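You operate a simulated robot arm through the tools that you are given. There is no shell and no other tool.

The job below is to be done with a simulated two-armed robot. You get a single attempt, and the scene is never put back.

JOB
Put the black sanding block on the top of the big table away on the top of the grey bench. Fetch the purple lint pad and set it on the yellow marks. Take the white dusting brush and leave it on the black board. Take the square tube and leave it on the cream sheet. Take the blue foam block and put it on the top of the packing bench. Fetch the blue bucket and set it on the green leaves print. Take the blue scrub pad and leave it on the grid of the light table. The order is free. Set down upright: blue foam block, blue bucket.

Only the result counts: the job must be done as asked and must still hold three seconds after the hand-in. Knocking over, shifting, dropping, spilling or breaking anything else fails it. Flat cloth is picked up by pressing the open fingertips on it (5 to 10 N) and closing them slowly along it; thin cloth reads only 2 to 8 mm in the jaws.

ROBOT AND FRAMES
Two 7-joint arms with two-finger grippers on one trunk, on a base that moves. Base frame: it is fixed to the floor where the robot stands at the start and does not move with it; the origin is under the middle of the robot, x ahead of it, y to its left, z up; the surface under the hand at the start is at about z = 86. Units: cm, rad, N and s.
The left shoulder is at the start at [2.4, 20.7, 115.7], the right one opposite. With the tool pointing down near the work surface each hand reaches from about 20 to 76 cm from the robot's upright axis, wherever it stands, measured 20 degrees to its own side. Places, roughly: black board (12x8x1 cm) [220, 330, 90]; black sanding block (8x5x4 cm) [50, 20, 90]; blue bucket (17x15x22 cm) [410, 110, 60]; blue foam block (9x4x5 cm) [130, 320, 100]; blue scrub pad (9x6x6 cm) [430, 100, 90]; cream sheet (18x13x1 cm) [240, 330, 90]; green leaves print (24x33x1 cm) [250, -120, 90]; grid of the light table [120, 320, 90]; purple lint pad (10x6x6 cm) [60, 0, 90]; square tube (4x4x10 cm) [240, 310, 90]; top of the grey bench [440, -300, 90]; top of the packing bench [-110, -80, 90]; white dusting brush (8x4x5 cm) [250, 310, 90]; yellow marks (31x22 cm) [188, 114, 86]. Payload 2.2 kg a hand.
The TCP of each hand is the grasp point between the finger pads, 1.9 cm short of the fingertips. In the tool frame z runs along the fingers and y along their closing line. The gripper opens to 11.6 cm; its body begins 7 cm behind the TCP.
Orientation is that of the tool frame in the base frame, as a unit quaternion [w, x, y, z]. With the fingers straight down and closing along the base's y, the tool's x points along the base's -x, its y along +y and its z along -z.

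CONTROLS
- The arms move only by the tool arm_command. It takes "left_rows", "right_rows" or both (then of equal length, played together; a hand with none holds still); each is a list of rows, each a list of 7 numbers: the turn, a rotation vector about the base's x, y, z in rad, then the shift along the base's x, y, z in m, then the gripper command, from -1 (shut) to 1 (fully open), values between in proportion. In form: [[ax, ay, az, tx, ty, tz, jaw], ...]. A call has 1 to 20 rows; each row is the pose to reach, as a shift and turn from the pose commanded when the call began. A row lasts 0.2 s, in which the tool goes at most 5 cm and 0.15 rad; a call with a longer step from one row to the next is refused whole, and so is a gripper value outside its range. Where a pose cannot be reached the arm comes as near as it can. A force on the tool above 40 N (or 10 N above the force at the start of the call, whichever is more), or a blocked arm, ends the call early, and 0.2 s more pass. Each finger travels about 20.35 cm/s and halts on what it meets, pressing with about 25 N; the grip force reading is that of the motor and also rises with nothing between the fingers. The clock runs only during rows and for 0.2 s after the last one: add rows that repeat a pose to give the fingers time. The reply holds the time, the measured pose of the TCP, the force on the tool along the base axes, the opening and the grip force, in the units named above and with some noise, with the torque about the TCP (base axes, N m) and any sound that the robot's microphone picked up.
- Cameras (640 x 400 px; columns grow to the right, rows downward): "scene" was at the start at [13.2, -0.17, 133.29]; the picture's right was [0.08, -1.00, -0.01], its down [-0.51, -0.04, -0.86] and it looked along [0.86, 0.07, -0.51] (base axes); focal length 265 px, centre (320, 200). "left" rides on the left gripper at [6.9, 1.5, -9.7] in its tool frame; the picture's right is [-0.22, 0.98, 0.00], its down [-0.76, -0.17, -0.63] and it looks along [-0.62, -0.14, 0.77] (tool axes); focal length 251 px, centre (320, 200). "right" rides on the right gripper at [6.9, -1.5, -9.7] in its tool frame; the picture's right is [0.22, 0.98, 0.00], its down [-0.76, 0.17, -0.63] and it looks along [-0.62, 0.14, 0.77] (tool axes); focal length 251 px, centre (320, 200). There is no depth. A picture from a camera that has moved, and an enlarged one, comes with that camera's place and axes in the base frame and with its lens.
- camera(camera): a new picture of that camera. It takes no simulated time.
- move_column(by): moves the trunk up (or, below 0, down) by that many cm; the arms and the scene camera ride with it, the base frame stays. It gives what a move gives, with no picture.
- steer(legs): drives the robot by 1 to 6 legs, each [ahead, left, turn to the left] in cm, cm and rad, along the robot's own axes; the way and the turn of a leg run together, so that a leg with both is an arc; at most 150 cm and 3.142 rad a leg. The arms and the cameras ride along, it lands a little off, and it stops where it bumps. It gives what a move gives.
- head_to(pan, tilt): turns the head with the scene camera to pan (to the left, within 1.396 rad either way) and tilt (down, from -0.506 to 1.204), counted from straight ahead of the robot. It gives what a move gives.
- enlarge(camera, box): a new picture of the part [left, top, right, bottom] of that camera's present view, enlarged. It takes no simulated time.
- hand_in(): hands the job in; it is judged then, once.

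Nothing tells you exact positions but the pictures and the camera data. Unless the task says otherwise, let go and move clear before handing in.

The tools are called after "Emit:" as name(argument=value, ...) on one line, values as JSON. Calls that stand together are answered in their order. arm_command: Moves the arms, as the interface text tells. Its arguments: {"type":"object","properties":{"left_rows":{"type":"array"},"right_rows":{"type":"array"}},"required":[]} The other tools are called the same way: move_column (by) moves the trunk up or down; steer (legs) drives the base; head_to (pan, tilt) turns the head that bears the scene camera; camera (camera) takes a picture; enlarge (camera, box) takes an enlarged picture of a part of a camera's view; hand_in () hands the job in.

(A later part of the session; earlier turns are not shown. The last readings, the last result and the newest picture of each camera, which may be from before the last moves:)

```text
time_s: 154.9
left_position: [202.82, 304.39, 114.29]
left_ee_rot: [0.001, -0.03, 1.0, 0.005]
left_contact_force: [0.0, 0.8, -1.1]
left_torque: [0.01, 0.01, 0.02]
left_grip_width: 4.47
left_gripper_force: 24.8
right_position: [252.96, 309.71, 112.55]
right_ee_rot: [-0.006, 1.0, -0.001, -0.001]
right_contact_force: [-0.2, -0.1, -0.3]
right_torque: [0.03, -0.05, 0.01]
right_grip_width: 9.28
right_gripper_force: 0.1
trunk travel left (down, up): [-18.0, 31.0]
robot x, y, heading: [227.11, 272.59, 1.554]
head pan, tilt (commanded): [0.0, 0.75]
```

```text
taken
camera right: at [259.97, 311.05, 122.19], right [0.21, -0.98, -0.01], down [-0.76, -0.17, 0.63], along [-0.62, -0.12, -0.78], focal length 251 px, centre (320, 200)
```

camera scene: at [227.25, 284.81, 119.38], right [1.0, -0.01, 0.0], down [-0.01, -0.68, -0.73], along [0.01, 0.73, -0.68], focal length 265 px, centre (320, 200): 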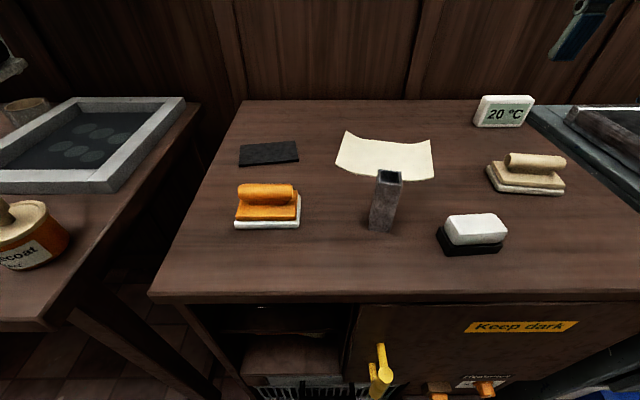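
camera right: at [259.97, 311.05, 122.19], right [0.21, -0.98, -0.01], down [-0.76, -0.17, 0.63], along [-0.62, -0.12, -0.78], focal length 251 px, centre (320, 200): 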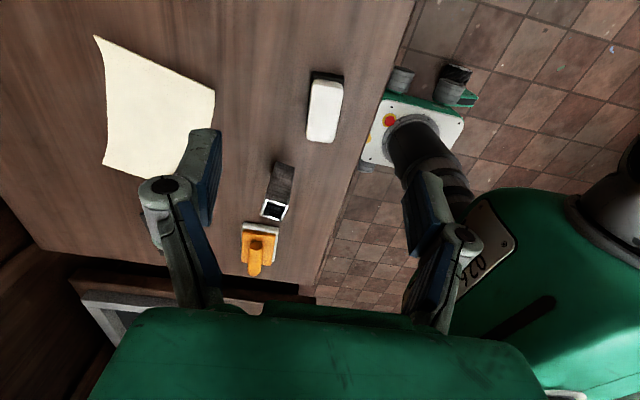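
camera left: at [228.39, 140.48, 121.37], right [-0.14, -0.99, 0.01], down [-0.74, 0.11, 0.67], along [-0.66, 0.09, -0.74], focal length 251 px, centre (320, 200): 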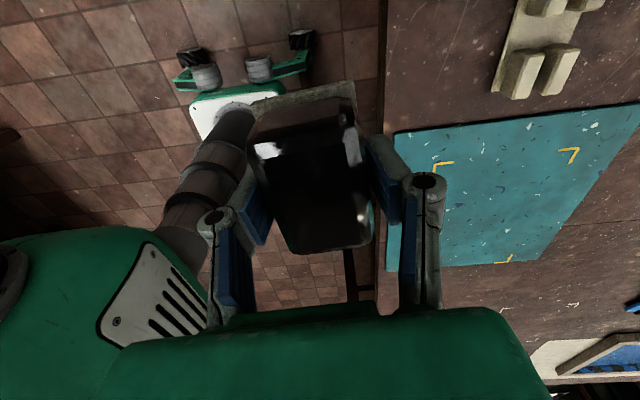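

I'm at the cabinet. Let me enlarge to measure the items precisely.

Emit:
enlarge(camera="scene", box=[220, 100, 540, 300])

Emit:
enlarge(camera="right", box=[80, 30, 400, 230])

```text
2.00 times, centred on (380, 200) of scene
camera zoom: at [227.25, 284.81, 119.38], right [1.0, -0.01, 0.0], down [-0.01, -0.68, -0.73], along [0.01, 0.73, -0.68], focal length 531 px, centre (200, 200)
```

zoom: 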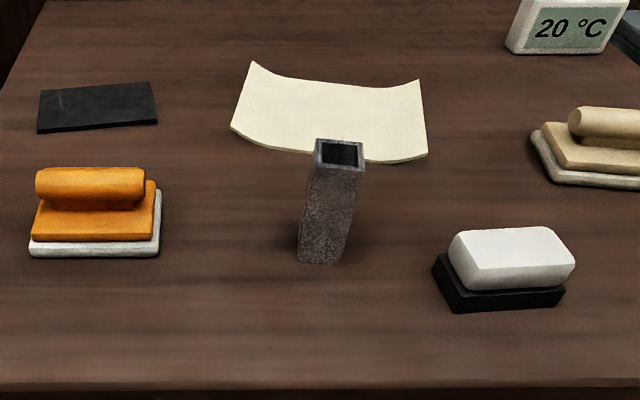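

```text
2.00 times, centred on (240, 130) of right
camera zoom: at [259.97, 311.05, 122.19], right [0.21, -0.98, -0.01], down [-0.76, -0.17, 0.63], along [-0.62, -0.12, -0.78], focal length 503 px, centre (480, 340)
```

zoom: 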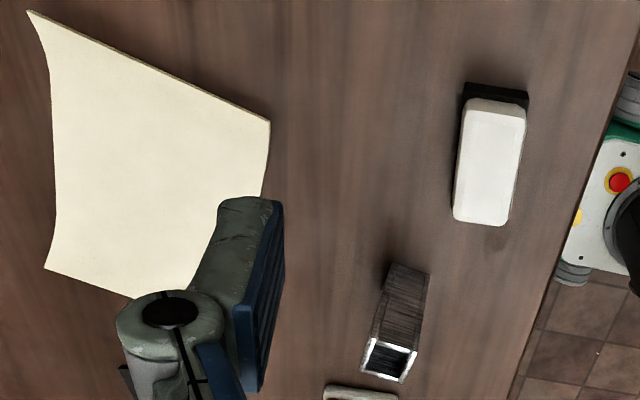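

The cabinet top is at about z=87; the tube is at about [237.2, 312.8], brush at [249.4, 308.6], sheet centre [242, 332.4], board centre [216.7, 334.3]. I'll bring the right hand over the tube first.

Emit:
arm_command(right_rows=[[0, 0, 0, -0.015, 0.003, 0, 0.6], [0, 0, 0, -0.035, 0.007, 0, 0.6], [0, 0, 0, -0.06, 0.012, -0.01, 0.6], [0, 0, 0, -0.085, 0.017, -0.02, 0.6], [0, 0, 0, -0.11, 0.022, -0.035, 0.6], [0, 0, 0, -0.135, 0.027, -0.05, 0.6], [0, 0, 0, -0.15, 0.03, -0.06, 0.6], [0, 0, 0, -0.157, 0.031, -0.065, 0.6], [0, 0, 0, -0.157, 0.031, -0.065, 0.6]])

Emit:
camera(camera="right")

Emit:
enlarge(camera="scene", box=[220, 100, 540, 300])

```text
time_s: 156.9
left_position: [202.68, 304.51, 114.2]
left_ee_rot: [0.001, -0.03, 1.0, 0.006]
left_contact_force: [0.4, -0.4, -1.9]
left_torque: [0.06, -0.05, 0.02]
left_grip_width: 4.45
left_gripper_force: 24.9
right_position: [237.19, 312.75, 105.96]
right_ee_rot: [-0.007, 1.0, -0.001, 0.0]
right_contact_force: [-0.3, 0.6, -1.0]
right_torque: [0.0, -0.01, -0.02]
right_grip_width: 9.27
right_gripper_force: 0.1
trunk travel left (down, up): [-18.0, 31.0]
robot x, y, heading: [227.24, 272.43, 1.56]
head pan, tilt (commanded): [0.0, 0.75]
```

```text
taken
camera right: at [244.13, 314.13, 115.64], right [0.21, -0.98, -0.01], down [-0.76, -0.17, 0.63], along [-0.62, -0.12, -0.78], focal length 251 px, centre (320, 200)
```

right: 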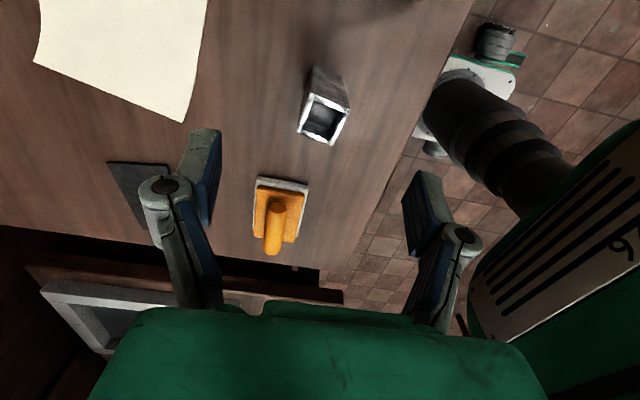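

```text
2.00 times, centred on (380, 200) of scene
camera zoom: at [227.09, 284.87, 119.37], right [1.0, -0.01, 0.0], down [-0.01, -0.68, -0.73], along [0.01, 0.73, -0.68], focal length 531 px, centre (200, 200)
```

zoom: 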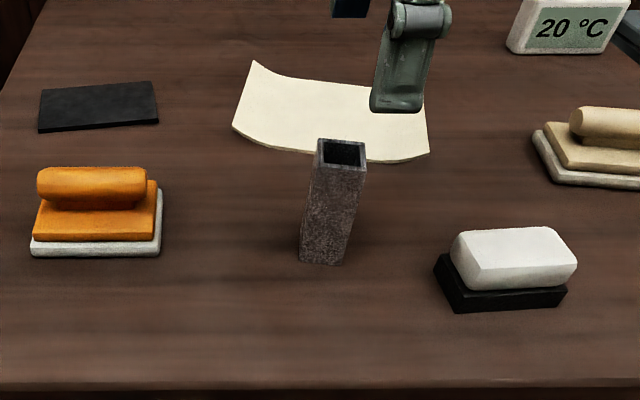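

The tube is exactly centred between the jaws. Descending and gripping.

Emit:
arm_command(right_rows=[[0, 0, -0.04, 0, 0, -0.03, 0.6], [0, 0, -0.08, 0, 0, -0.06, 0.6], [0, 0, -0.08, 0, 0, -0.09, 0.6], [0, 0, -0.08, 0, 0, -0.115, 0.6], [0, 0, -0.08, 0, 0, -0.13, 0.6], [0, 0, -0.08, 0, 0, -0.13, 0.2], [0, 0, -0.08, 0, 0, -0.13, -0.2], [0, 0, -0.08, 0, 0, -0.13, -0.6], [0, 0, -0.08, 0, 0, -0.13, -1], [0, 0, -0.08, 0, 0, -0.13, -1]])

Emit:
enlarge(camera="scene", box=[220, 100, 540, 300])

```text
time_s: 159.1
left_position: [202.56, 304.36, 114.28]
left_ee_rot: [0.001, -0.029, 1.0, 0.006]
left_contact_force: [0.1, 0.0, 0.1]
left_torque: [-0.03, -0.01, -0.02]
left_grip_width: 4.45
left_gripper_force: 24.8
right_position: [237.19, 312.62, 93.0]
right_ee_rot: [-0.006, 0.999, -0.041, 0.0]
right_contact_force: [-0.1, 0.2, 0.4]
right_torque: [-0.01, 0.03, -0.01]
right_grip_width: 3.27
right_gripper_force: 25.0
trunk travel left (down, up): [-18.0, 31.0]
robot x, y, heading: [227.36, 272.3, 1.561]
head pan, tilt (commanded): [0.0, 0.75]
```

```text
2.00 times, centred on (380, 200) of scene
camera zoom: at [227.08, 284.9, 119.37], right [1.0, -0.01, 0.0], down [-0.01, -0.68, -0.73], along [0.01, 0.73, -0.68], focal length 531 px, centre (200, 200)
```

zoom: 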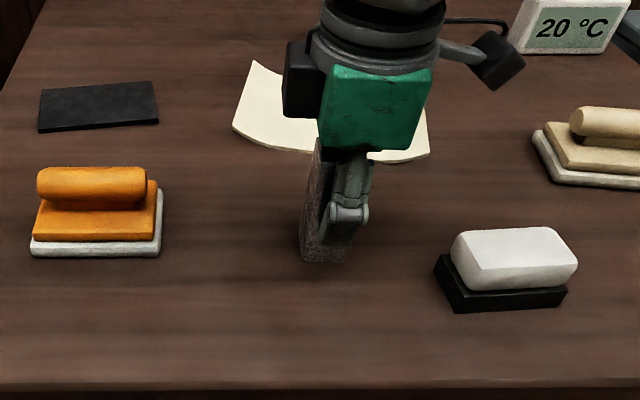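

Tube gripped. I'll lift it and carry it over the middle of the cream sheet.

Emit:
arm_command(right_rows=[[0, 0, 0, 0, 0, 0.02, -1], [0, 0, 0, 0, 0, 0.05, -1], [0, 0, 0, 0, 0, 0.08, -1], [0, 0, 0.02, 0.005, 0.02, 0.08, -1], [0, 0, 0.04, 0.012, 0.05, 0.08, -1], [0, 0, 0.06, 0.02, 0.085, 0.08, -1], [0, 0, 0.08, 0.03, 0.12, 0.08, -1], [0, 0, 0.08, 0.038, 0.155, 0.08, -1], [0, 0, 0.08, 0.044, 0.18, 0.08, -1], [0, 0, 0.08, 0.047, 0.193, 0.08, -1], [0, 0, 0.08, 0.048, 0.196, 0.08, -1], [0, 0, 0.08, 0.048, 0.196, 0.08, -1]])

Emit:
enlarge(camera="scene", box=[220, 50, 540, 250])

Emit:
camera(camera="right")

```text
time_s: 161.7
left_position: [202.47, 304.43, 114.15]
left_ee_rot: [0.002, -0.03, 1.0, 0.005]
left_contact_force: [-0.2, 0.0, -1.1]
left_torque: [-0.02, -0.02, 0.0]
left_grip_width: 4.45
left_gripper_force: 25.3
right_position: [241.83, 332.38, 101.05]
right_ee_rot: [-0.005, 1.0, -0.001, 0.0]
right_contact_force: [0.1, -0.2, -1.1]
right_torque: [-0.03, 0.01, -0.03]
right_grip_width: 3.22
right_gripper_force: 25.2
trunk travel left (down, up): [-18.0, 31.0]
robot x, y, heading: [227.53, 272.14, 1.558]
head pan, tilt (commanded): [0.0, 0.75]
```

```text
2.00 times, centred on (380, 150) of scene
camera zoom: at [227.11, 285.0, 119.36], right [1.0, -0.01, 0.0], down [-0.01, -0.68, -0.73], along [0.01, 0.73, -0.68], focal length 531 px, centre (200, 300)
```

zoom: 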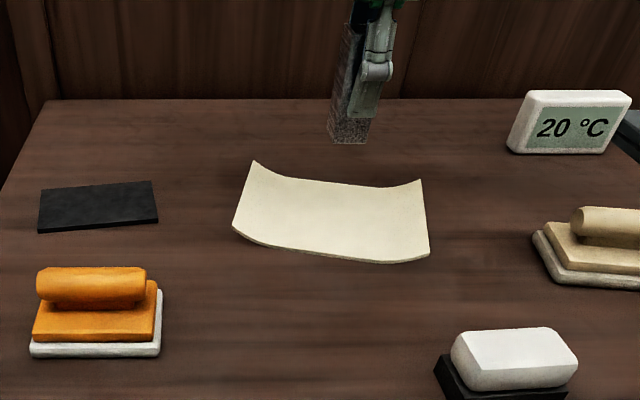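

```text
taken
camera right: at [248.88, 333.79, 110.8], right [0.21, -0.98, -0.01], down [-0.76, -0.17, 0.63], along [-0.62, -0.13, -0.78], focal length 251 px, centre (320, 200)
```

right: 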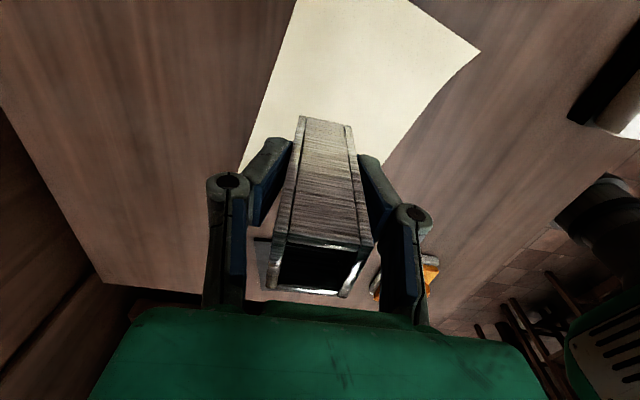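

The tube is over the sheet's middle. Lowering until it touches.

Emit:
arm_command(right_rows=[[0, 0, 0, 0.002, 0.002, -0.02, -1], [0, 0, 0, 0.002, 0.002, -0.04, -1], [0, 0, 0, 0.002, 0.002, -0.058, -1], [0, 0, 0, 0.002, 0.002, -0.068, -1], [0, 0, 0, 0.002, 0.002, -0.073, -1], [0, 0, 0, 0.002, 0.002, -0.076, -1], [0, 0, 0, 0.002, 0.002, -0.076, -1]])

Emit:
enlarge(camera="scene", box=[280, 80, 480, 205])

```text
time_s: 163.3
left_position: [202.57, 304.35, 114.22]
left_ee_rot: [0.002, -0.03, 1.0, 0.005]
left_contact_force: [-0.1, 0.2, -0.8]
left_torque: [0.01, -0.03, -0.04]
left_grip_width: 4.42
left_gripper_force: 24.6
right_position: [242.14, 332.73, 93.5]
right_ee_rot: [-0.006, 1.0, -0.001, 0.001]
right_contact_force: [0.2, -0.6, -1.0]
right_torque: [0.02, 0.03, 0.03]
right_grip_width: 3.24
right_gripper_force: 25.0
trunk travel left (down, up): [-18.0, 31.0]
robot x, y, heading: [227.02, 272.57, 1.563]
head pan, tilt (commanded): [0.0, 0.75]
```

```text
3.20 times, centred on (380, 142) of scene
camera zoom: at [227.11, 285.0, 119.36], right [1.0, -0.01, 0.0], down [-0.01, -0.68, -0.73], along [0.01, 0.73, -0.68], focal length 849 px, centre (128, 384)
```

zoom: 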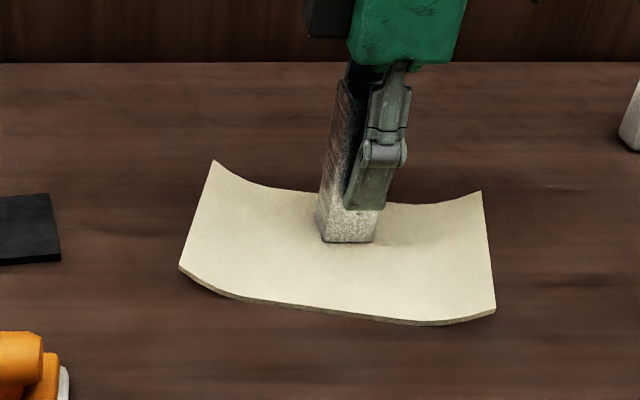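

Nearly there; a few more millimetres to contact.

Emit:
arm_command(right_rows=[[0, 0, 0, 0, 0, -0.002, -1], [0, 0, 0, 0, 0, -0.004, -1], [0, 0, 0, 0, 0, -0.004, -1]])

```text
time_s: 164.1
left_position: [202.58, 304.26, 114.3]
left_ee_rot: [0.001, -0.03, 1.0, 0.007]
left_contact_force: [-0.8, 0.5, -1.0]
left_torque: [-0.03, -0.04, -0.01]
left_grip_width: 4.42
left_gripper_force: 25.3
right_position: [242.19, 332.48, 93.25]
right_ee_rot: [-0.009, 1.0, 0.0, -0.002]
right_contact_force: [-0.6, 2.0, 19.6]
right_torque: [0.05, 0.0, 0.0]
right_grip_width: 3.26
right_gripper_force: 25.4
trunk travel left (down, up): [-18.0, 31.0]
robot x, y, heading: [227.3, 272.11, 1.56]
head pan, tilt (commanded): [0.0, 0.75]
```

Contact made. Releasing gently and lifting straight up.

Emit:
arm_command(right_rows=[[0, 0, 0, 0, 0, 0.002, -1], [0, 0, 0, 0, 0, 0.002, -0.5], [0, 0, 0, 0, 0, 0.002, -0.3], [0, 0, 0, 0, 0, 0.002, -0.1], [0, 0, 0, 0, 0, 0.002, 0.2], [0, 0, 0, 0, 0, 0.002, 0.5], [0, 0, 0, 0, 0, 0.02, 0.5], [0, 0, 0, 0, 0, 0.05, 0.5], [0, 0, 0, 0, 0, 0.09, 0.5], [0, 0, 0, 0, 0, 0.13, 0.5], [0, 0, 0, 0, 0, 0.13, 0.5]])

Emit:
enlarge(camera="scene", box=[220, 80, 540, 280])

```text
time_s: 166.5
left_position: [202.62, 304.47, 114.24]
left_ee_rot: [0.0, -0.03, 1.0, 0.006]
left_contact_force: [0.5, 0.0, -0.9]
left_torque: [-0.03, -0.02, 0.04]
left_grip_width: 4.42
left_gripper_force: 24.8
right_position: [242.18, 332.35, 106.15]
right_ee_rot: [-0.006, 1.0, -0.001, -0.001]
right_contact_force: [-1.4, -0.1, -0.2]
right_torque: [-0.06, 0.01, 0.0]
right_grip_width: 8.69
right_gripper_force: 0.0
trunk travel left (down, up): [-18.0, 31.0]
robot x, y, heading: [226.99, 272.15, 1.564]
head pan, tilt (commanded): [0.0, 0.75]
```

```text
2.00 times, centred on (380, 180) of scene
camera zoom: at [227.09, 285.01, 119.35], right [1.0, -0.01, 0.0], down [-0.01, -0.69, -0.73], along [0.01, 0.73, -0.69], focal length 531 px, centre (200, 240)
```

zoom: 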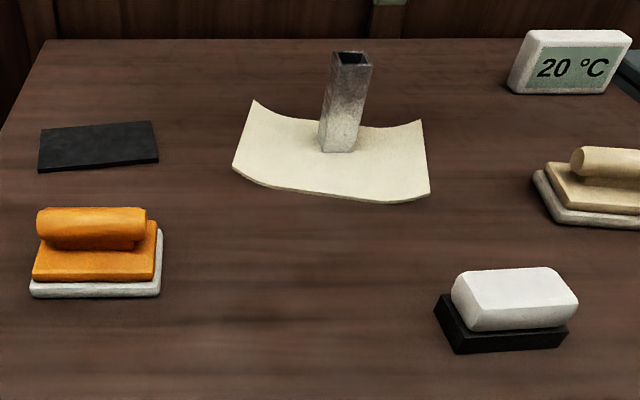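

The tube stands on the sheet. Now the brush: I'll move the right hand above it and verify.

Emit:
arm_command(right_rows=[[0, 0, 0, 0.005, -0.015, 0, 0.6], [0, 0, 0, 0.012, -0.04, 0, 0.6], [0, 0, 0, 0.022, -0.075, 0, 0.6], [0, 0, 0, 0.034, -0.11, 0, 0.6], [0, 0, 0, 0.046, -0.145, 0, 0.6], [0, 0, 0, 0.057, -0.18, 0, 0.6], [0, 0, 0, 0.066, -0.21, 0, 0.6], [0, 0, 0, 0.073, -0.227, 0, 0.6], [0, 0, 0, 0.075, -0.233, 0, 0.6], [0, 0, 0, 0.075, -0.233, 0, 0.6]])

Emit:
camera(camera="right")

```text
time_s: 168.7
left_position: [202.85, 304.52, 114.16]
left_ee_rot: [0.001, -0.029, 1.0, 0.005]
left_contact_force: [-0.1, 0.2, -1.2]
left_torque: [0.03, -0.02, 0.0]
left_grip_width: 4.45
left_gripper_force: 24.8
right_position: [249.67, 309.23, 106.03]
right_ee_rot: [-0.006, 1.0, -0.002, -0.002]
right_contact_force: [-0.2, 0.0, 0.0]
right_torque: [0.01, -0.02, -0.01]
right_grip_width: 9.28
right_gripper_force: 0.1
trunk travel left (down, up): [-18.0, 31.0]
robot x, y, heading: [227.22, 271.76, 1.56]
head pan, tilt (commanded): [0.0, 0.75]
```

```text
taken
camera right: at [256.71, 310.66, 115.72], right [0.21, -0.98, -0.01], down [-0.76, -0.17, 0.63], along [-0.62, -0.12, -0.78], focal length 251 px, centre (320, 200)
```

right: 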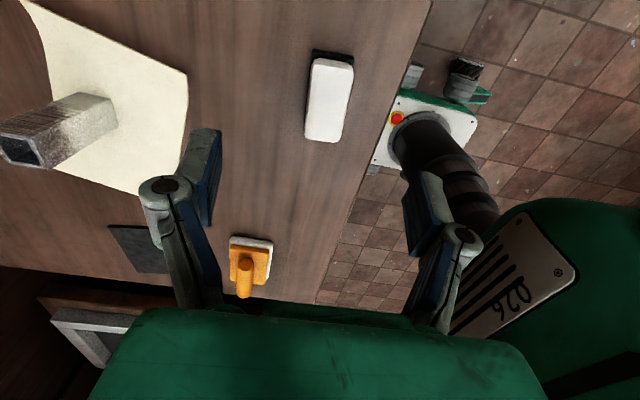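

The brush is centred. Descending and gripping it.

Emit:
arm_command(right_rows=[[0, 0, 0, 0, -0.004, -0.03, 0.6], [0, 0, 0, 0, -0.004, -0.06, 0.6], [0, 0, 0, 0, -0.004, -0.09, 0.6], [0, 0, 0, 0, -0.004, -0.12, 0.6], [0, 0, 0, 0, -0.004, -0.145, 0.6], [0, 0, 0, 0, -0.004, -0.158, 0.6], [0, 0, 0, 0, -0.004, -0.158, 0.3], [0, 0, 0, 0, -0.004, -0.158, -0.1], [0, 0, 0, 0, -0.004, -0.158, -0.5], [0, 0, 0, 0, -0.004, -0.158, -1], [0, 0, 0, 0, -0.004, -0.158, -1]])

Emit:
enlarge(camera="scene", box=[220, 80, 540, 280])

```text
time_s: 171.1
left_position: [202.69, 304.39, 114.23]
left_ee_rot: [0.0, -0.029, 1.0, 0.005]
left_contact_force: [0.8, -0.1, -1.3]
left_torque: [-0.01, 0.02, -0.03]
left_grip_width: 4.42
left_gripper_force: 24.8
right_position: [249.92, 308.73, 90.19]
right_ee_rot: [-0.006, 1.0, -0.001, -0.001]
right_contact_force: [0.1, 0.1, 0.7]
right_torque: [0.0, 0.01, 0.07]
right_grip_width: 4.01
right_gripper_force: 25.4
trunk travel left (down, up): [-18.0, 31.0]
robot x, y, heading: [227.13, 272.25, 1.557]
head pan, tilt (commanded): [0.0, 0.75]
```

```text
2.00 times, centred on (380, 180) of scene
camera zoom: at [227.19, 284.88, 119.37], right [1.0, -0.01, 0.0], down [-0.01, -0.68, -0.73], along [0.01, 0.73, -0.68], focal length 531 px, centre (200, 240)
```

zoom: 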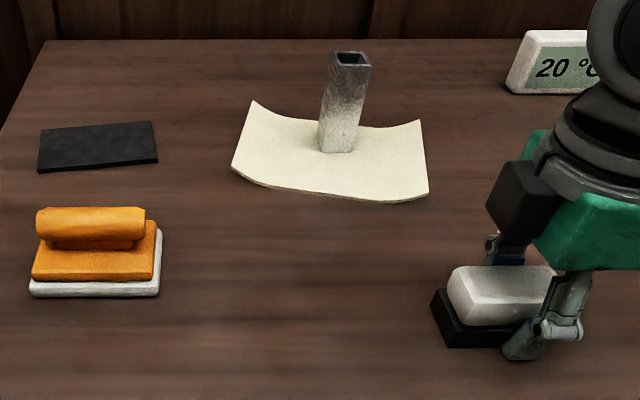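

Brush gripped. Lifting it and carrying it over the black board, passing clear of the tube and the orange block.

Emit:
arm_command(right_rows=[[0, 0, 0, 0, 0, 0.03, -1], [0, 0, 0, 0, 0, 0.07, -1], [0, 0, 0, 0, 0, 0.11, -1], [0, 0, 0, -0.01, 0.005, 0.14, -1], [0, 0, 0, -0.03, 0.015, 0.15, -1], [0, 0, 0, -0.06, 0.035, 0.15, -1], [0, 0, 0, -0.095, 0.06, 0.15, -1], [0, 0, 0, -0.13, 0.09, 0.15, -1], [0, 0, 0, -0.165, 0.12, 0.15, -1], [0, 0, 0.02, -0.2, 0.15, 0.15, -1], [0, 0, 0.04, -0.235, 0.18, 0.15, -1], [0, 0, 0.06, -0.265, 0.205, 0.15, -1], [0, 0, 0.08, -0.29, 0.225, 0.15, -1], [0, 0, 0.1, -0.31, 0.243, 0.15, -1], [0, 0, 0.1, -0.322, 0.253, 0.15, -1], [0, 0, 0.1, -0.326, 0.256, 0.15, -1], [0, 0, 0.1, -0.326, 0.256, 0.15, -1]])

Emit:
enlarge(camera="scene", box=[160, 60, 480, 260])

Emit:
camera(camera="right")

```text
time_s: 174.7
left_position: [202.68, 304.49, 114.14]
left_ee_rot: [0.001, -0.03, 1.0, 0.006]
left_contact_force: [-0.5, 0.9, -1.0]
left_torque: [-0.03, -0.02, 0.01]
left_grip_width: 4.43
left_gripper_force: 25.3
right_position: [219.64, 330.32, 103.76]
right_ee_rot: [-0.004, 0.999, 0.044, -0.003]
right_contact_force: [0.7, -0.3, 0.0]
right_torque: [-0.02, -0.02, 0.02]
right_grip_width: 4.02
right_gripper_force: 24.6
right hand out of reach, approached as far as the arm can: row 13, 14, 15, 16, 17
trunk travel left (down, up): [-18.0, 31.0]
robot x, y, heading: [227.55, 272.24, 1.562]
head pan, tilt (commanded): [0.0, 0.75]
```

```text
2.00 times, centred on (320, 160) of scene
camera zoom: at [226.85, 285.01, 119.35], right [1.0, -0.01, 0.0], down [0.0, -0.68, -0.73], along [0.01, 0.73, -0.68], focal length 531 px, centre (320, 280)
```

zoom: 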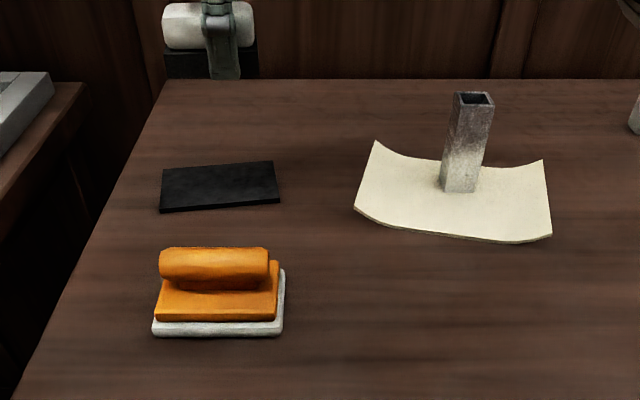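

```text
taken
camera right: at [226.44, 332.41, 113.38], right [0.3, -0.95, -0.01], down [-0.74, -0.24, 0.64], along [-0.61, -0.19, -0.77], focal length 251 px, centre (320, 200)
```

right: 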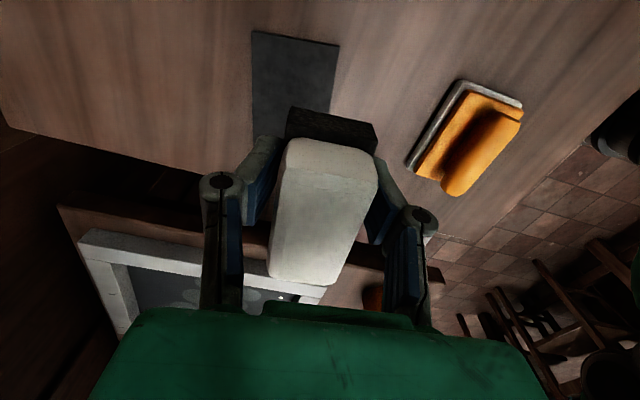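

The full target is slightly out of reach at this height; lower down the arm reaches farther. I'll lower partway toward a spot a little nearer on the board and check.

Emit:
arm_command(right_rows=[[0, 0, 0, 0.003, -0.004, -0.02, -1], [0, 0, 0, 0.006, -0.008, -0.04, -1], [0, 0, 0, 0.009, -0.012, -0.06, -1], [0, 0, 0, 0.01, -0.013, -0.075, -1], [0, 0, 0, 0.01, -0.013, -0.085, -1], [0, 0, 0, 0.01, -0.013, -0.085, -1]])

Emit:
enlarge(camera="scene", box=[160, 60, 480, 260])

Emit:
camera(camera="right")

```text
time_s: 176.1
left_position: [202.69, 304.45, 114.22]
left_ee_rot: [0.002, -0.029, 1.0, 0.005]
left_contact_force: [0.7, 0.1, -1.0]
left_torque: [0.01, 0.0, 0.0]
left_grip_width: 4.4
left_gripper_force: 25.1
right_position: [220.31, 328.7, 95.33]
right_ee_rot: [-0.005, 0.999, 0.049, 0.0]
right_contact_force: [-0.1, -0.1, -0.4]
right_torque: [-0.02, 0.01, 0.01]
right_grip_width: 4.02
right_gripper_force: 24.9
trunk travel left (down, up): [-18.0, 31.0]
robot x, y, heading: [227.3, 272.38, 1.563]
head pan, tilt (commanded): [0.0, 0.75]
```

```text
2.00 times, centred on (320, 160) of scene
camera zoom: at [226.94, 284.98, 119.36], right [1.0, -0.01, 0.0], down [-0.01, -0.68, -0.73], along [0.01, 0.73, -0.68], focal length 531 px, centre (320, 280)
```

zoom: 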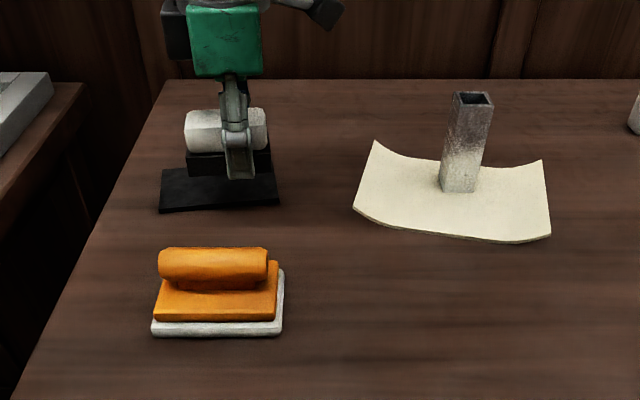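

```text
taken
camera right: at [227.06, 330.87, 105.11], right [0.31, -0.95, -0.01], down [-0.74, -0.25, 0.63], along [-0.6, -0.19, -0.78], focal length 251 px, centre (320, 200)
```

right: 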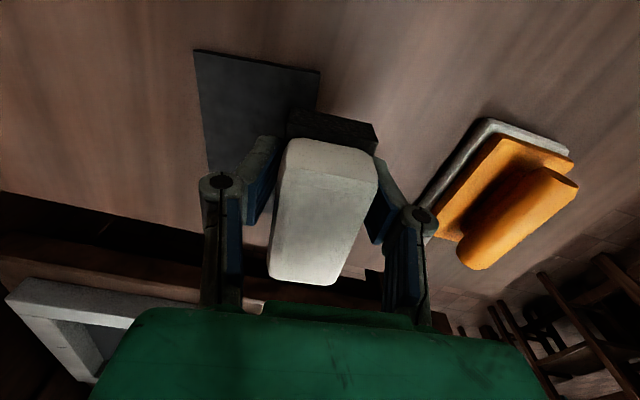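

At this height the arm has more reach. I'll now move farther over the board at low height (brush bottom still about 2 cm above it).

Emit:
arm_command(right_rows=[[0, 0, 0, -0.004, 0.008, 0, -1], [0, 0, 0, -0.008, 0.017, 0, -1], [0, 0, 0, -0.013, 0.027, 0, -1], [0, 0, 0, -0.018, 0.037, 0, -1], [0, 0, 0, -0.022, 0.046, 0, -1], [0, 0, 0, -0.025, 0.051, 0, -1], [0, 0, 0, -0.025, 0.051, 0, -1]])

Emit:
enlarge(camera="scene", box=[160, 60, 480, 260])

Emit:
camera(camera="right")

```text
time_s: 177.7
left_position: [202.68, 304.4, 114.16]
left_ee_rot: [0.001, -0.029, 1.0, 0.006]
left_contact_force: [-0.7, -0.4, -1.1]
left_torque: [0.02, -0.02, 0.02]
left_grip_width: 4.4
left_gripper_force: 24.8
right_position: [217.52, 331.14, 95.66]
right_ee_rot: [-0.009, 0.997, 0.072, 0.001]
right_contact_force: [-0.1, -0.5, -0.6]
right_torque: [0.0, -0.03, -0.02]
right_grip_width: 4.0
right_gripper_force: 24.9
right hand out of reach, approached as far as the arm can: row 4, 5, 6, 7
trunk travel left (down, up): [-18.0, 31.0]
robot x, y, heading: [227.3, 272.19, 1.566]
head pan, tilt (commanded): [0.0, 0.75]
```

```text
2.00 times, centred on (320, 160) of scene
camera zoom: at [226.91, 285.01, 119.35], right [1.0, -0.01, 0.0], down [-0.01, -0.68, -0.73], along [0.01, 0.73, -0.68], focal length 531 px, centre (320, 280)
```

zoom: 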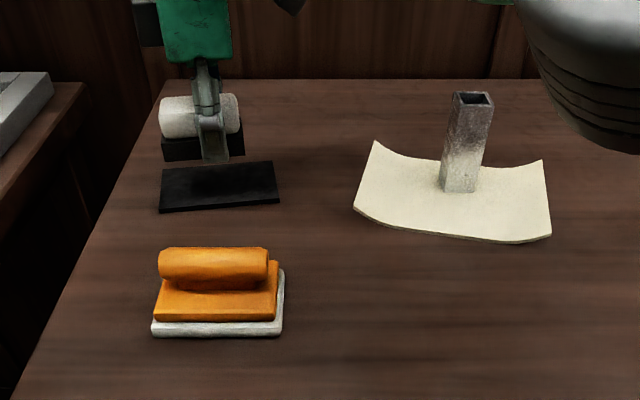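

```text
taken
camera right: at [224.2, 333.57, 105.36], right [0.35, -0.94, -0.02], down [-0.72, -0.29, 0.63], along [-0.59, -0.21, -0.78], focal length 251 px, centre (320, 200)
```

right: 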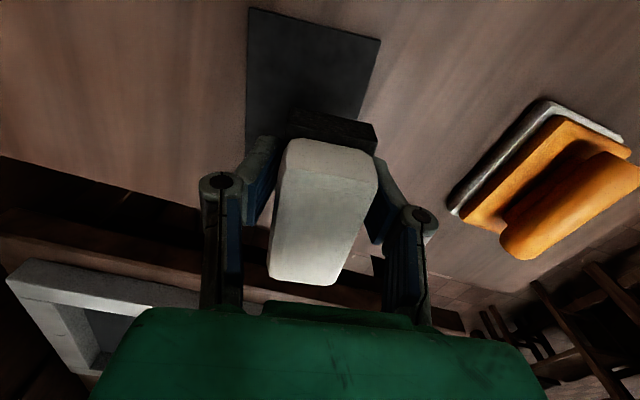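

The brush is over the board's front half. Lowering a bit more should allow another centimetre of reach.

Emit:
arm_command(right_rows=[[0, 0, 0, 0, 0.002, -0.008, -1], [0, 0, 0, 0, 0.004, -0.016, -1], [0, 0, 0, 0, 0.008, -0.022, -1], [0, 0, 0, 0, 0.012, -0.025, -1], [0, 0, 0, 0, 0.014, -0.025, -1], [0, 0, 0, 0, 0.014, -0.025, -1]])

Emit:
enlarge(camera="scene", box=[180, 80, 340, 180])

Emit:
camera(camera="right")

```text
time_s: 179.1
left_position: [202.64, 304.4, 114.32]
left_ee_rot: [0.0, -0.028, 1.0, 0.005]
left_contact_force: [-0.5, 0.0, -1.4]
left_torque: [-0.03, -0.02, 0.01]
left_grip_width: 4.42
left_gripper_force: 25.4
right_position: [217.55, 332.37, 92.95]
right_ee_rot: [-0.006, 0.999, 0.049, -0.001]
right_contact_force: [0.0, -0.8, -0.4]
right_torque: [0.02, -0.02, 0.0]
right_grip_width: 4.0
right_gripper_force: 25.0
right hand out of reach, approached as far as the arm can: row 5, 6
trunk travel left (down, up): [-18.0, 31.0]
robot x, y, heading: [227.58, 272.3, 1.562]
head pan, tilt (commanded): [0.0, 0.75]
```

```text
4.00 times, centred on (260, 130) of scene
camera zoom: at [226.92, 285.02, 119.35], right [1.0, -0.01, 0.0], down [-0.01, -0.68, -0.73], along [0.01, 0.73, -0.68], focal length 1061 px, centre (560, 480)
```

zoom: 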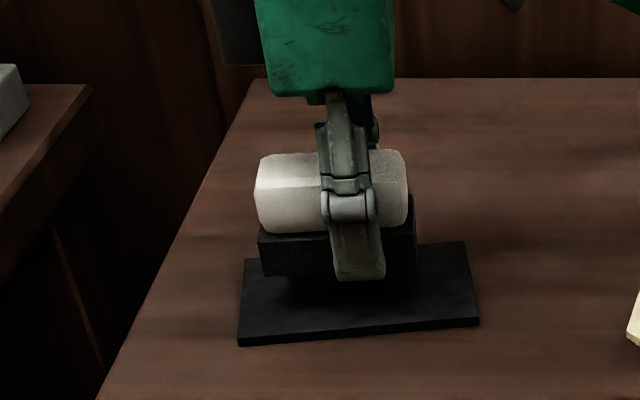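

```text
taken
camera right: at [224.43, 334.5, 102.66], right [0.31, -0.95, -0.01], down [-0.73, -0.25, 0.63], along [-0.6, -0.19, -0.78], focal length 251 px, centre (320, 200)
```

right: 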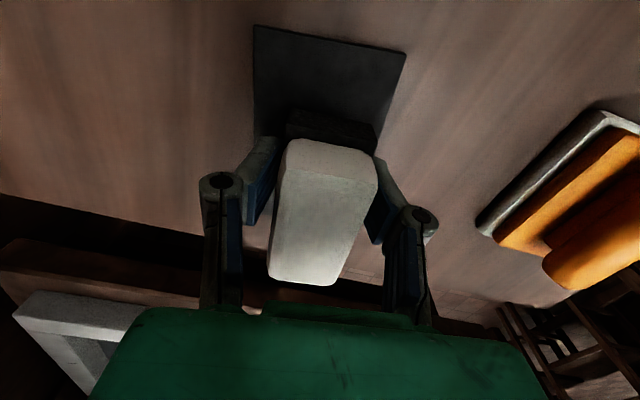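

Now the brush is centred over the board. Lowering to contact.

Emit:
arm_command(right_rows=[[0, 0, 0, 0, 0, -0.006, -1], [0, 0, 0, 0, 0, -0.011, -1], [0, 0, 0, 0, 0, -0.015, -1], [0, 0, 0, 0, 0, -0.018, -1], [0, 0, 0, 0, 0, -0.02, -1]])

Emit:
enlarge(camera="scene", box=[180, 80, 340, 180])

```text
time_s: 180.3
left_position: [202.62, 304.48, 114.25]
left_ee_rot: [0.001, -0.029, 1.0, 0.004]
left_contact_force: [0.4, -0.4, -1.6]
left_torque: [-0.02, 0.02, -0.02]
left_grip_width: 4.41
left_gripper_force: 24.9
right_position: [217.74, 332.16, 91.2]
right_ee_rot: [-0.006, 0.999, 0.049, -0.001]
right_contact_force: [0.2, -0.9, 0.0]
right_torque: [-0.02, 0.0, 0.02]
right_grip_width: 4.03
right_gripper_force: 25.1
trunk travel left (down, up): [-18.0, 31.0]
robot x, y, heading: [226.98, 272.46, 1.558]
head pan, tilt (commanded): [0.0, 0.75]
```

```text
4.00 times, centred on (260, 130) of scene
camera zoom: at [226.92, 285.01, 119.35], right [1.0, -0.01, 0.0], down [-0.01, -0.68, -0.73], along [0.01, 0.73, -0.68], focal length 1061 px, centre (560, 480)
```

zoom: 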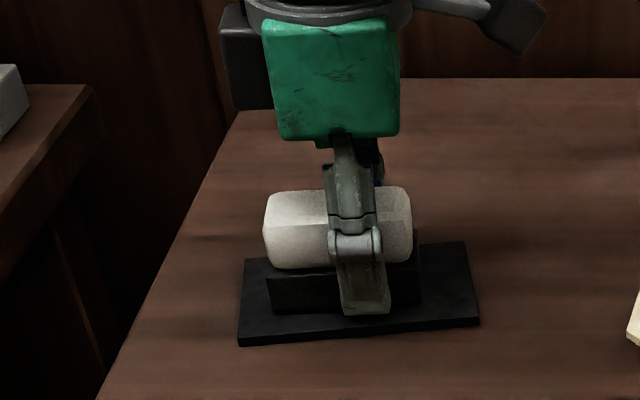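

Emit:
arm_command(right_rows=[[0, 0, 0, 0, 0.001, -0.003, -1], [0, 0, 0, 0, 0.001, -0.006, -1], [0, 0, 0, 0, 0.001, -0.008, -1]])

```text
time_s: 181.1
left_position: [202.7, 304.24, 114.28]
left_ee_rot: [0.001, -0.029, 1.0, 0.006]
left_contact_force: [-0.4, -0.5, -1.8]
left_torque: [0.04, 0.0, 0.0]
left_grip_width: 4.39
left_gripper_force: 25.6
right_position: [217.7, 332.41, 90.65]
right_ee_rot: [-0.01, 0.999, 0.047, -0.002]
right_contact_force: [-2.4, 4.3, 26.3]
right_torque: [0.01, 0.07, -0.01]
right_grip_width: 4.0
right_gripper_force: 24.9
trunk travel left (down, up): [-18.0, 31.0]
robot x, y, heading: [227.2, 272.29, 1.565]
head pan, tilt (commanded): [0.0, 0.75]
```

Firm contact. Releasing and lifting, drifting back toward me only after the fingers are clear.

Emit:
arm_command(right_rows=[[0, 0, 0, 0, 0, 0.003, -1], [0, 0, 0, 0, 0, 0.003, -0.5], [0, 0, 0, 0, 0, 0.003, -0.2], [0, 0, 0, 0, 0, 0.003, 0.2], [0, 0, 0, 0, 0, 0.003, 0.6], [0, 0, 0, 0, 0, 0.02, 0.6], [0, 0, 0, 0, 0, 0.04, 0.6], [0, 0, 0, 0, -0.005, 0.06, 0.6], [0, 0, 0, 0.005, -0.015, 0.085, 0.6], [0, 0, 0, 0.01, -0.03, 0.11, 0.6], [0, 0, 0, 0.02, -0.05, 0.14, 0.6], [0, 0, 0, 0.02, -0.05, 0.14, 0.6]])

Emit:
enlarge(camera="scene", box=[180, 60, 500, 260])

```text
time_s: 183.7
left_position: [202.58, 304.55, 114.13]
left_ee_rot: [0.002, -0.029, 1.0, 0.005]
left_contact_force: [1.5, 0.6, -1.5]
left_torque: [-0.01, 0.01, -0.02]
left_grip_width: 4.42
left_gripper_force: 24.5
right_position: [219.59, 327.46, 104.29]
right_ee_rot: [-0.005, 0.999, 0.049, -0.002]
right_contact_force: [0.7, -0.2, 0.4]
right_torque: [-0.03, 0.0, 0.0]
right_grip_width: 9.29
right_gripper_force: 0.1
trunk travel left (down, up): [-18.0, 31.0]
robot x, y, heading: [227.44, 272.59, 1.559]
head pan, tilt (commanded): [0.0, 0.75]
```

```text
2.00 times, centred on (340, 160) of scene
camera zoom: at [226.98, 285.08, 119.34], right [1.0, -0.01, 0.0], down [-0.01, -0.69, -0.73], along [0.01, 0.73, -0.69], focal length 531 px, centre (280, 280)
```

zoom: 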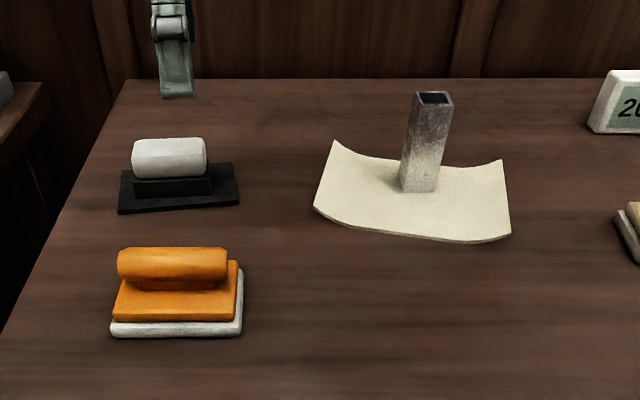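

Brush is on the board, tube on the sheet. Next I'll fetch the blue foam block from the light table: retract the right arm, back out, and drive to the light table.

Emit:
arm_command(right_rows=[[0, 0, 0, 0.01, -0.01, 0.02, 0.6], [0, 0, 0, 0.03, -0.025, 0.04, 0.6], [0, 0, 0, 0.06, -0.045, 0.06, 0.6], [0, 0, 0, 0.095, -0.065, 0.075, 0.6], [0, 0, 0, 0.13, -0.085, 0.08, 0.6], [0, 0, 0, 0.165, -0.105, 0.08, 0.6], [0, 0, 0, 0.2, -0.12, 0.08, 0.6], [0, 0, 0, 0.235, -0.135, 0.08, 0.6], [0, 0, 0, 0.265, -0.145, 0.08, 0.6], [0, 0, 0, 0.29, -0.15, 0.08, 0.6], [0, 0, 0, 0.31, -0.15, 0.08, 0.6], [0, 0, 0, 0.32, -0.15, 0.08, 0.6], [0, 0, 0, 0.32, -0.15, 0.08, 0.6]])

Emit:
steer(legs=[[-55, 0, 0]])

Emit:
steer(legs=[[0, 0, 1.57]])

Emit:
head_to(pan=0.0, tilt=0.4)

Emit:
camera(camera="scene")

```text
time_s: 186.5
left_position: [202.71, 304.43, 114.14]
left_ee_rot: [0.001, -0.03, 1.0, 0.006]
left_contact_force: [-0.4, -0.2, -0.8]
left_torque: [0.03, 0.01, -0.02]
left_grip_width: 4.44
left_gripper_force: 25.0
right_position: [251.83, 312.21, 112.35]
right_ee_rot: [-0.005, 0.999, 0.049, -0.001]
right_contact_force: [-0.3, 0.6, -0.4]
right_torque: [-0.02, 0.0, 0.0]
right_grip_width: 9.26
right_gripper_force: 0.1
trunk travel left (down, up): [-18.0, 31.0]
robot x, y, heading: [226.93, 272.19, 1.56]
head pan, tilt (commanded): [0.0, 0.75]
```

```text
time_s: 189.7
left_position: [202.27, 249.0, 114.31]
left_ee_rot: [0.0, -0.028, 1.0, 0.005]
left_contact_force: [-0.5, 0.3, -1.3]
left_torque: [-0.01, -0.02, 0.0]
left_grip_width: 4.39
left_gripper_force: 25.2
right_position: [251.23, 256.7, 112.44]
right_ee_rot: [-0.006, 0.999, 0.047, -0.001]
right_contact_force: [1.7, 0.6, 0.0]
right_torque: [0.02, -0.01, 0.03]
right_grip_width: 9.22
right_gripper_force: 0.0
trunk travel left (down, up): [-18.0, 31.0]
robot x, y, heading: [226.64, 216.64, 1.556]
head pan, tilt (commanded): [0.0, 0.75]
```

```text
time_s: 193.9
left_position: [195.03, 191.88, 114.18]
left_ee_rot: [0.004, 0.732, -0.681, -0.005]
left_contact_force: [0.2, 0.4, -1.4]
left_torque: [0.05, 0.02, -0.02]
left_grip_width: 4.43
left_gripper_force: 24.7
right_position: [186.64, 240.9, 112.42]
right_ee_rot: [-0.004, 0.666, 0.746, -0.005]
right_contact_force: [-0.7, -0.3, 0.1]
right_torque: [-0.01, -0.01, -0.01]
right_grip_width: 9.28
right_gripper_force: 0.0
trunk travel left (down, up): [-18.0, 31.0]
robot x, y, heading: [226.78, 216.49, -3.138]
head pan, tilt (commanded): [0.0, 0.75]
```

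```text
time_s: 194.8
left_position: [195.35, 191.97, 114.31]
left_ee_rot: [0.005, 0.733, -0.68, -0.006]
left_contact_force: [0.8, -1.0, -0.8]
left_torque: [0.01, -0.02, -0.01]
left_grip_width: 4.41
left_gripper_force: 24.6
right_position: [186.67, 240.86, 112.49]
right_ee_rot: [-0.004, 0.666, 0.746, -0.006]
right_contact_force: [-0.2, -0.1, -0.7]
right_torque: [0.0, -0.05, 0.02]
right_grip_width: 9.28
right_gripper_force: 0.0
trunk travel left (down, up): [-18.0, 31.0]
robot x, y, heading: [226.51, 217.18, -3.141]
head pan, tilt (commanded): [0.0, 0.4]
```

```text
taken
camera scene: at [213.07, 216.85, 122.47], right [-0.01, 1.0, 0.0], down [0.39, 0.0, -0.92], along [-0.92, 0.0, -0.39], focal length 265 px, centre (320, 200)
```

scene: 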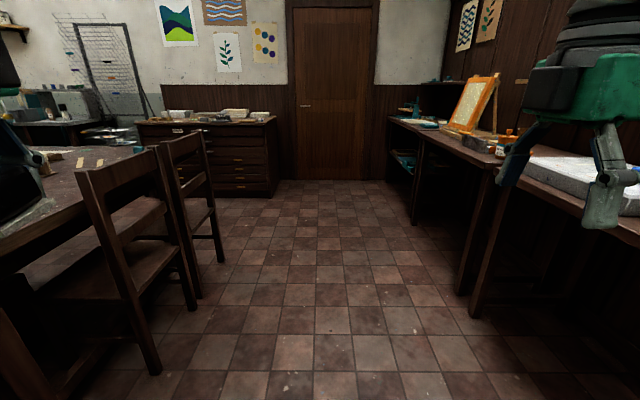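

The aisle is clear. Driving to x≈127 and turning to face the light table.

Emit:
steer(legs=[[100, 0, 0]])

Emit:
steer(legs=[[0, 0, -1.57]])

Emit:
head_to(pan=0.0, tilt=0.45)

Emit:
camera(camera="scene")

Emit:
enlarge(camera="scene", box=[220, 90, 460, 240])

```text
time_s: 200.0
left_position: [94.25, 192.45, 114.36]
left_ee_rot: [0.005, 0.729, -0.685, -0.005]
left_contact_force: [0.9, 0.3, -0.5]
left_torque: [-0.02, 0.0, 0.0]
left_grip_width: 4.42
left_gripper_force: 25.1
right_position: [86.24, 241.51, 112.46]
right_ee_rot: [-0.004, 0.671, 0.742, -0.006]
right_contact_force: [-0.8, 0.3, 1.0]
right_torque: [0.01, 0.02, -0.04]
right_grip_width: 9.28
right_gripper_force: 0.1
trunk travel left (down, up): [-18.0, 31.0]
robot x, y, heading: [125.71, 217.19, 3.134]
head pan, tilt (commanded): [0.0, 0.4]
```

```text
time_s: 204.2
left_position: [101.63, 248.7, 114.36]
left_ee_rot: [0.0, -0.025, 1.0, 0.008]
left_contact_force: [0.0, 0.1, 0.1]
left_torque: [-0.01, 0.0, 0.04]
left_grip_width: 4.38
left_gripper_force: 24.7
right_position: [150.65, 256.2, 112.41]
right_ee_rot: [-0.009, 0.999, 0.045, -0.002]
right_contact_force: [0.3, -0.3, 0.0]
right_torque: [-0.03, -0.04, -0.01]
right_grip_width: 9.28
right_gripper_force: 0.1
trunk travel left (down, up): [-18.0, 31.0]
robot x, y, heading: [125.55, 217.5, 1.553]
head pan, tilt (commanded): [0.0, 0.4]
```

```text
time_s: 204.9
left_position: [101.51, 248.62, 114.44]
left_ee_rot: [0.0, -0.025, 1.0, 0.009]
left_contact_force: [0.2, -0.2, -1.0]
left_torque: [0.0, -0.03, -0.01]
left_grip_width: 4.42
left_gripper_force: 25.2
right_position: [150.75, 256.07, 112.64]
right_ee_rot: [-0.009, 0.999, 0.046, -0.001]
right_contact_force: [-0.2, -0.4, -0.5]
right_torque: [0.02, 0.0, 0.03]
right_grip_width: 9.28
right_gripper_force: 0.1
trunk travel left (down, up): [-18.0, 31.0]
robot x, y, heading: [126.0, 216.99, 1.557]
head pan, tilt (commanded): [0.0, 0.45]
```

```text
taken
camera scene: at [125.95, 230.44, 122.02], right [1.0, -0.02, 0.0], down [-0.01, -0.44, -0.9], along [0.02, 0.9, -0.44], focal length 265 px, centre (320, 200)
```

scene: 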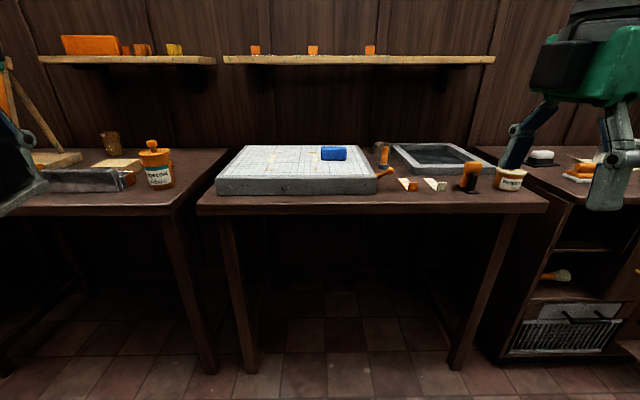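

```text
2.67 times, centred on (340, 165) of scene
camera zoom: at [125.95, 230.44, 122.02], right [1.0, -0.02, 0.0], down [-0.01, -0.44, -0.9], along [0.02, 0.9, -0.44], focal length 708 px, centre (267, 293)
```

zoom: 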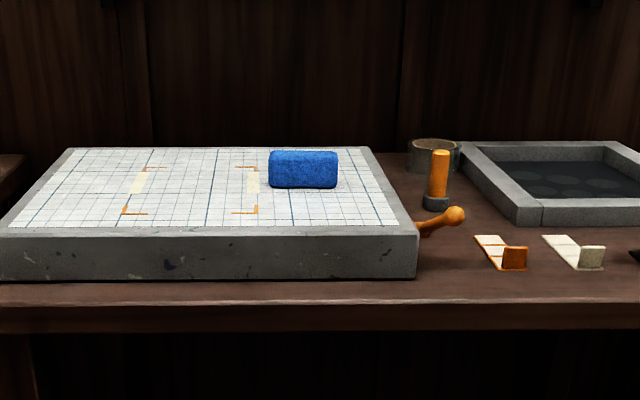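

The foam block sits on the light-table grid near [133, 325], and a wall shelf at y≈346, z≈124 must be kept clear of. I'll drive straight in to y≈272.

Emit:
steer(legs=[[55, 0, 0]])

Emit:
head_to(pan=0.0, tilt=0.75)

Emit:
camera(camera="scene")

Emit:
enlarge(camera="scene", box=[200, 60, 460, 222])

Emit:
camera(camera="right")

```text
time_s: 208.1
left_position: [103.14, 304.19, 114.45]
left_ee_rot: [0.001, -0.02, 1.0, 0.008]
left_contact_force: [1.1, -0.3, -1.7]
left_torque: [-0.04, -0.01, -0.02]
left_grip_width: 4.4
left_gripper_force: 25.0
right_position: [152.32, 311.23, 112.4]
right_ee_rot: [-0.01, 0.999, 0.041, -0.001]
right_contact_force: [0.9, -0.6, 0.1]
right_torque: [-0.01, 0.03, -0.01]
right_grip_width: 9.28
right_gripper_force: 0.0
trunk travel left (down, up): [-18.0, 31.0]
robot x, y, heading: [127.03, 272.3, 1.548]
head pan, tilt (commanded): [0.0, 0.45]
```

```text
time_s: 208.9
left_position: [103.26, 304.15, 114.43]
left_ee_rot: [0.0, -0.02, 1.0, 0.01]
left_contact_force: [0.0, -0.7, -1.0]
left_torque: [0.0, -0.04, 0.0]
left_grip_width: 4.37
left_gripper_force: 25.2
right_position: [152.43, 311.11, 112.64]
right_ee_rot: [-0.01, 0.999, 0.04, -0.001]
right_contact_force: [0.0, -1.2, 0.5]
right_torque: [-0.01, 0.0, 0.01]
right_grip_width: 9.27
right_gripper_force: 0.0
trunk travel left (down, up): [-18.0, 31.0]
robot x, y, heading: [127.19, 272.27, 1.545]
head pan, tilt (commanded): [0.0, 0.75]
```

```text
taken
camera scene: at [127.35, 284.87, 119.38], right [1.0, -0.03, 0.0], down [-0.02, -0.68, -0.73], along [0.02, 0.73, -0.68], focal length 265 px, centre (320, 200)
```

scene: 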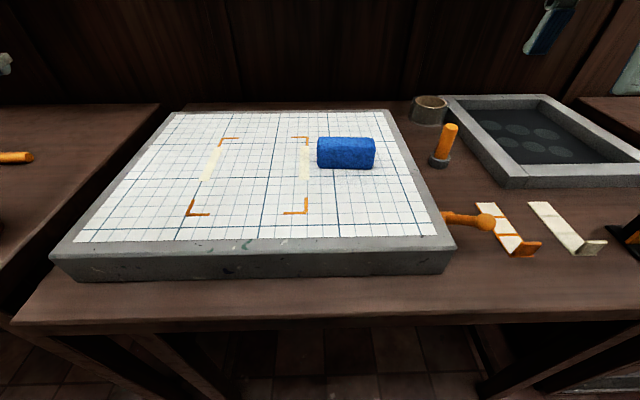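

```text
2.46 times, centred on (330, 141) of scene
camera zoom: at [127.35, 284.87, 119.38], right [1.0, -0.03, 0.0], down [-0.02, -0.68, -0.73], along [0.02, 0.73, -0.68], focal length 653 px, centre (295, 345)
```

zoom: 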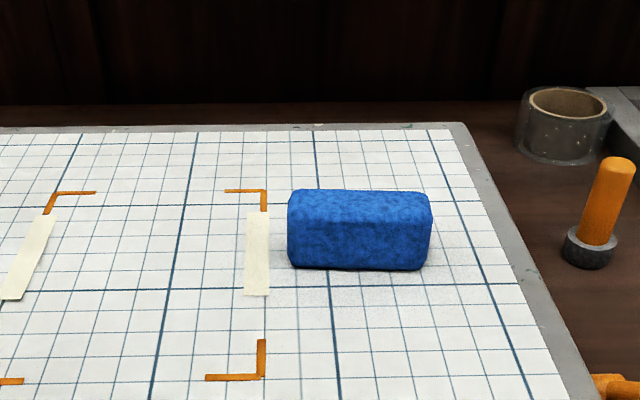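

```text
taken
camera right: at [159.22, 312.93, 122.32], right [0.29, -0.96, -0.02], down [-0.74, -0.24, 0.63], along [-0.61, -0.17, -0.78], focal length 251 px, centre (320, 200)
```

right: 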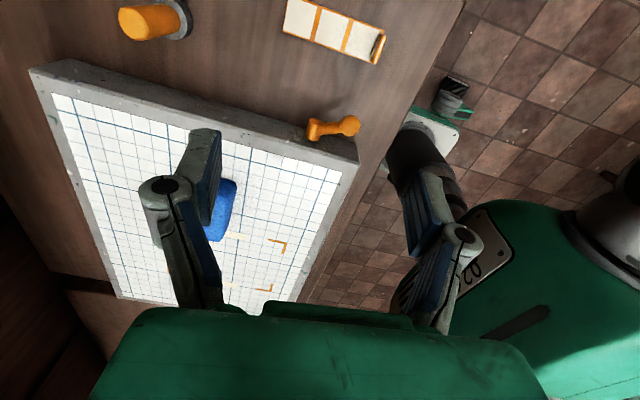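

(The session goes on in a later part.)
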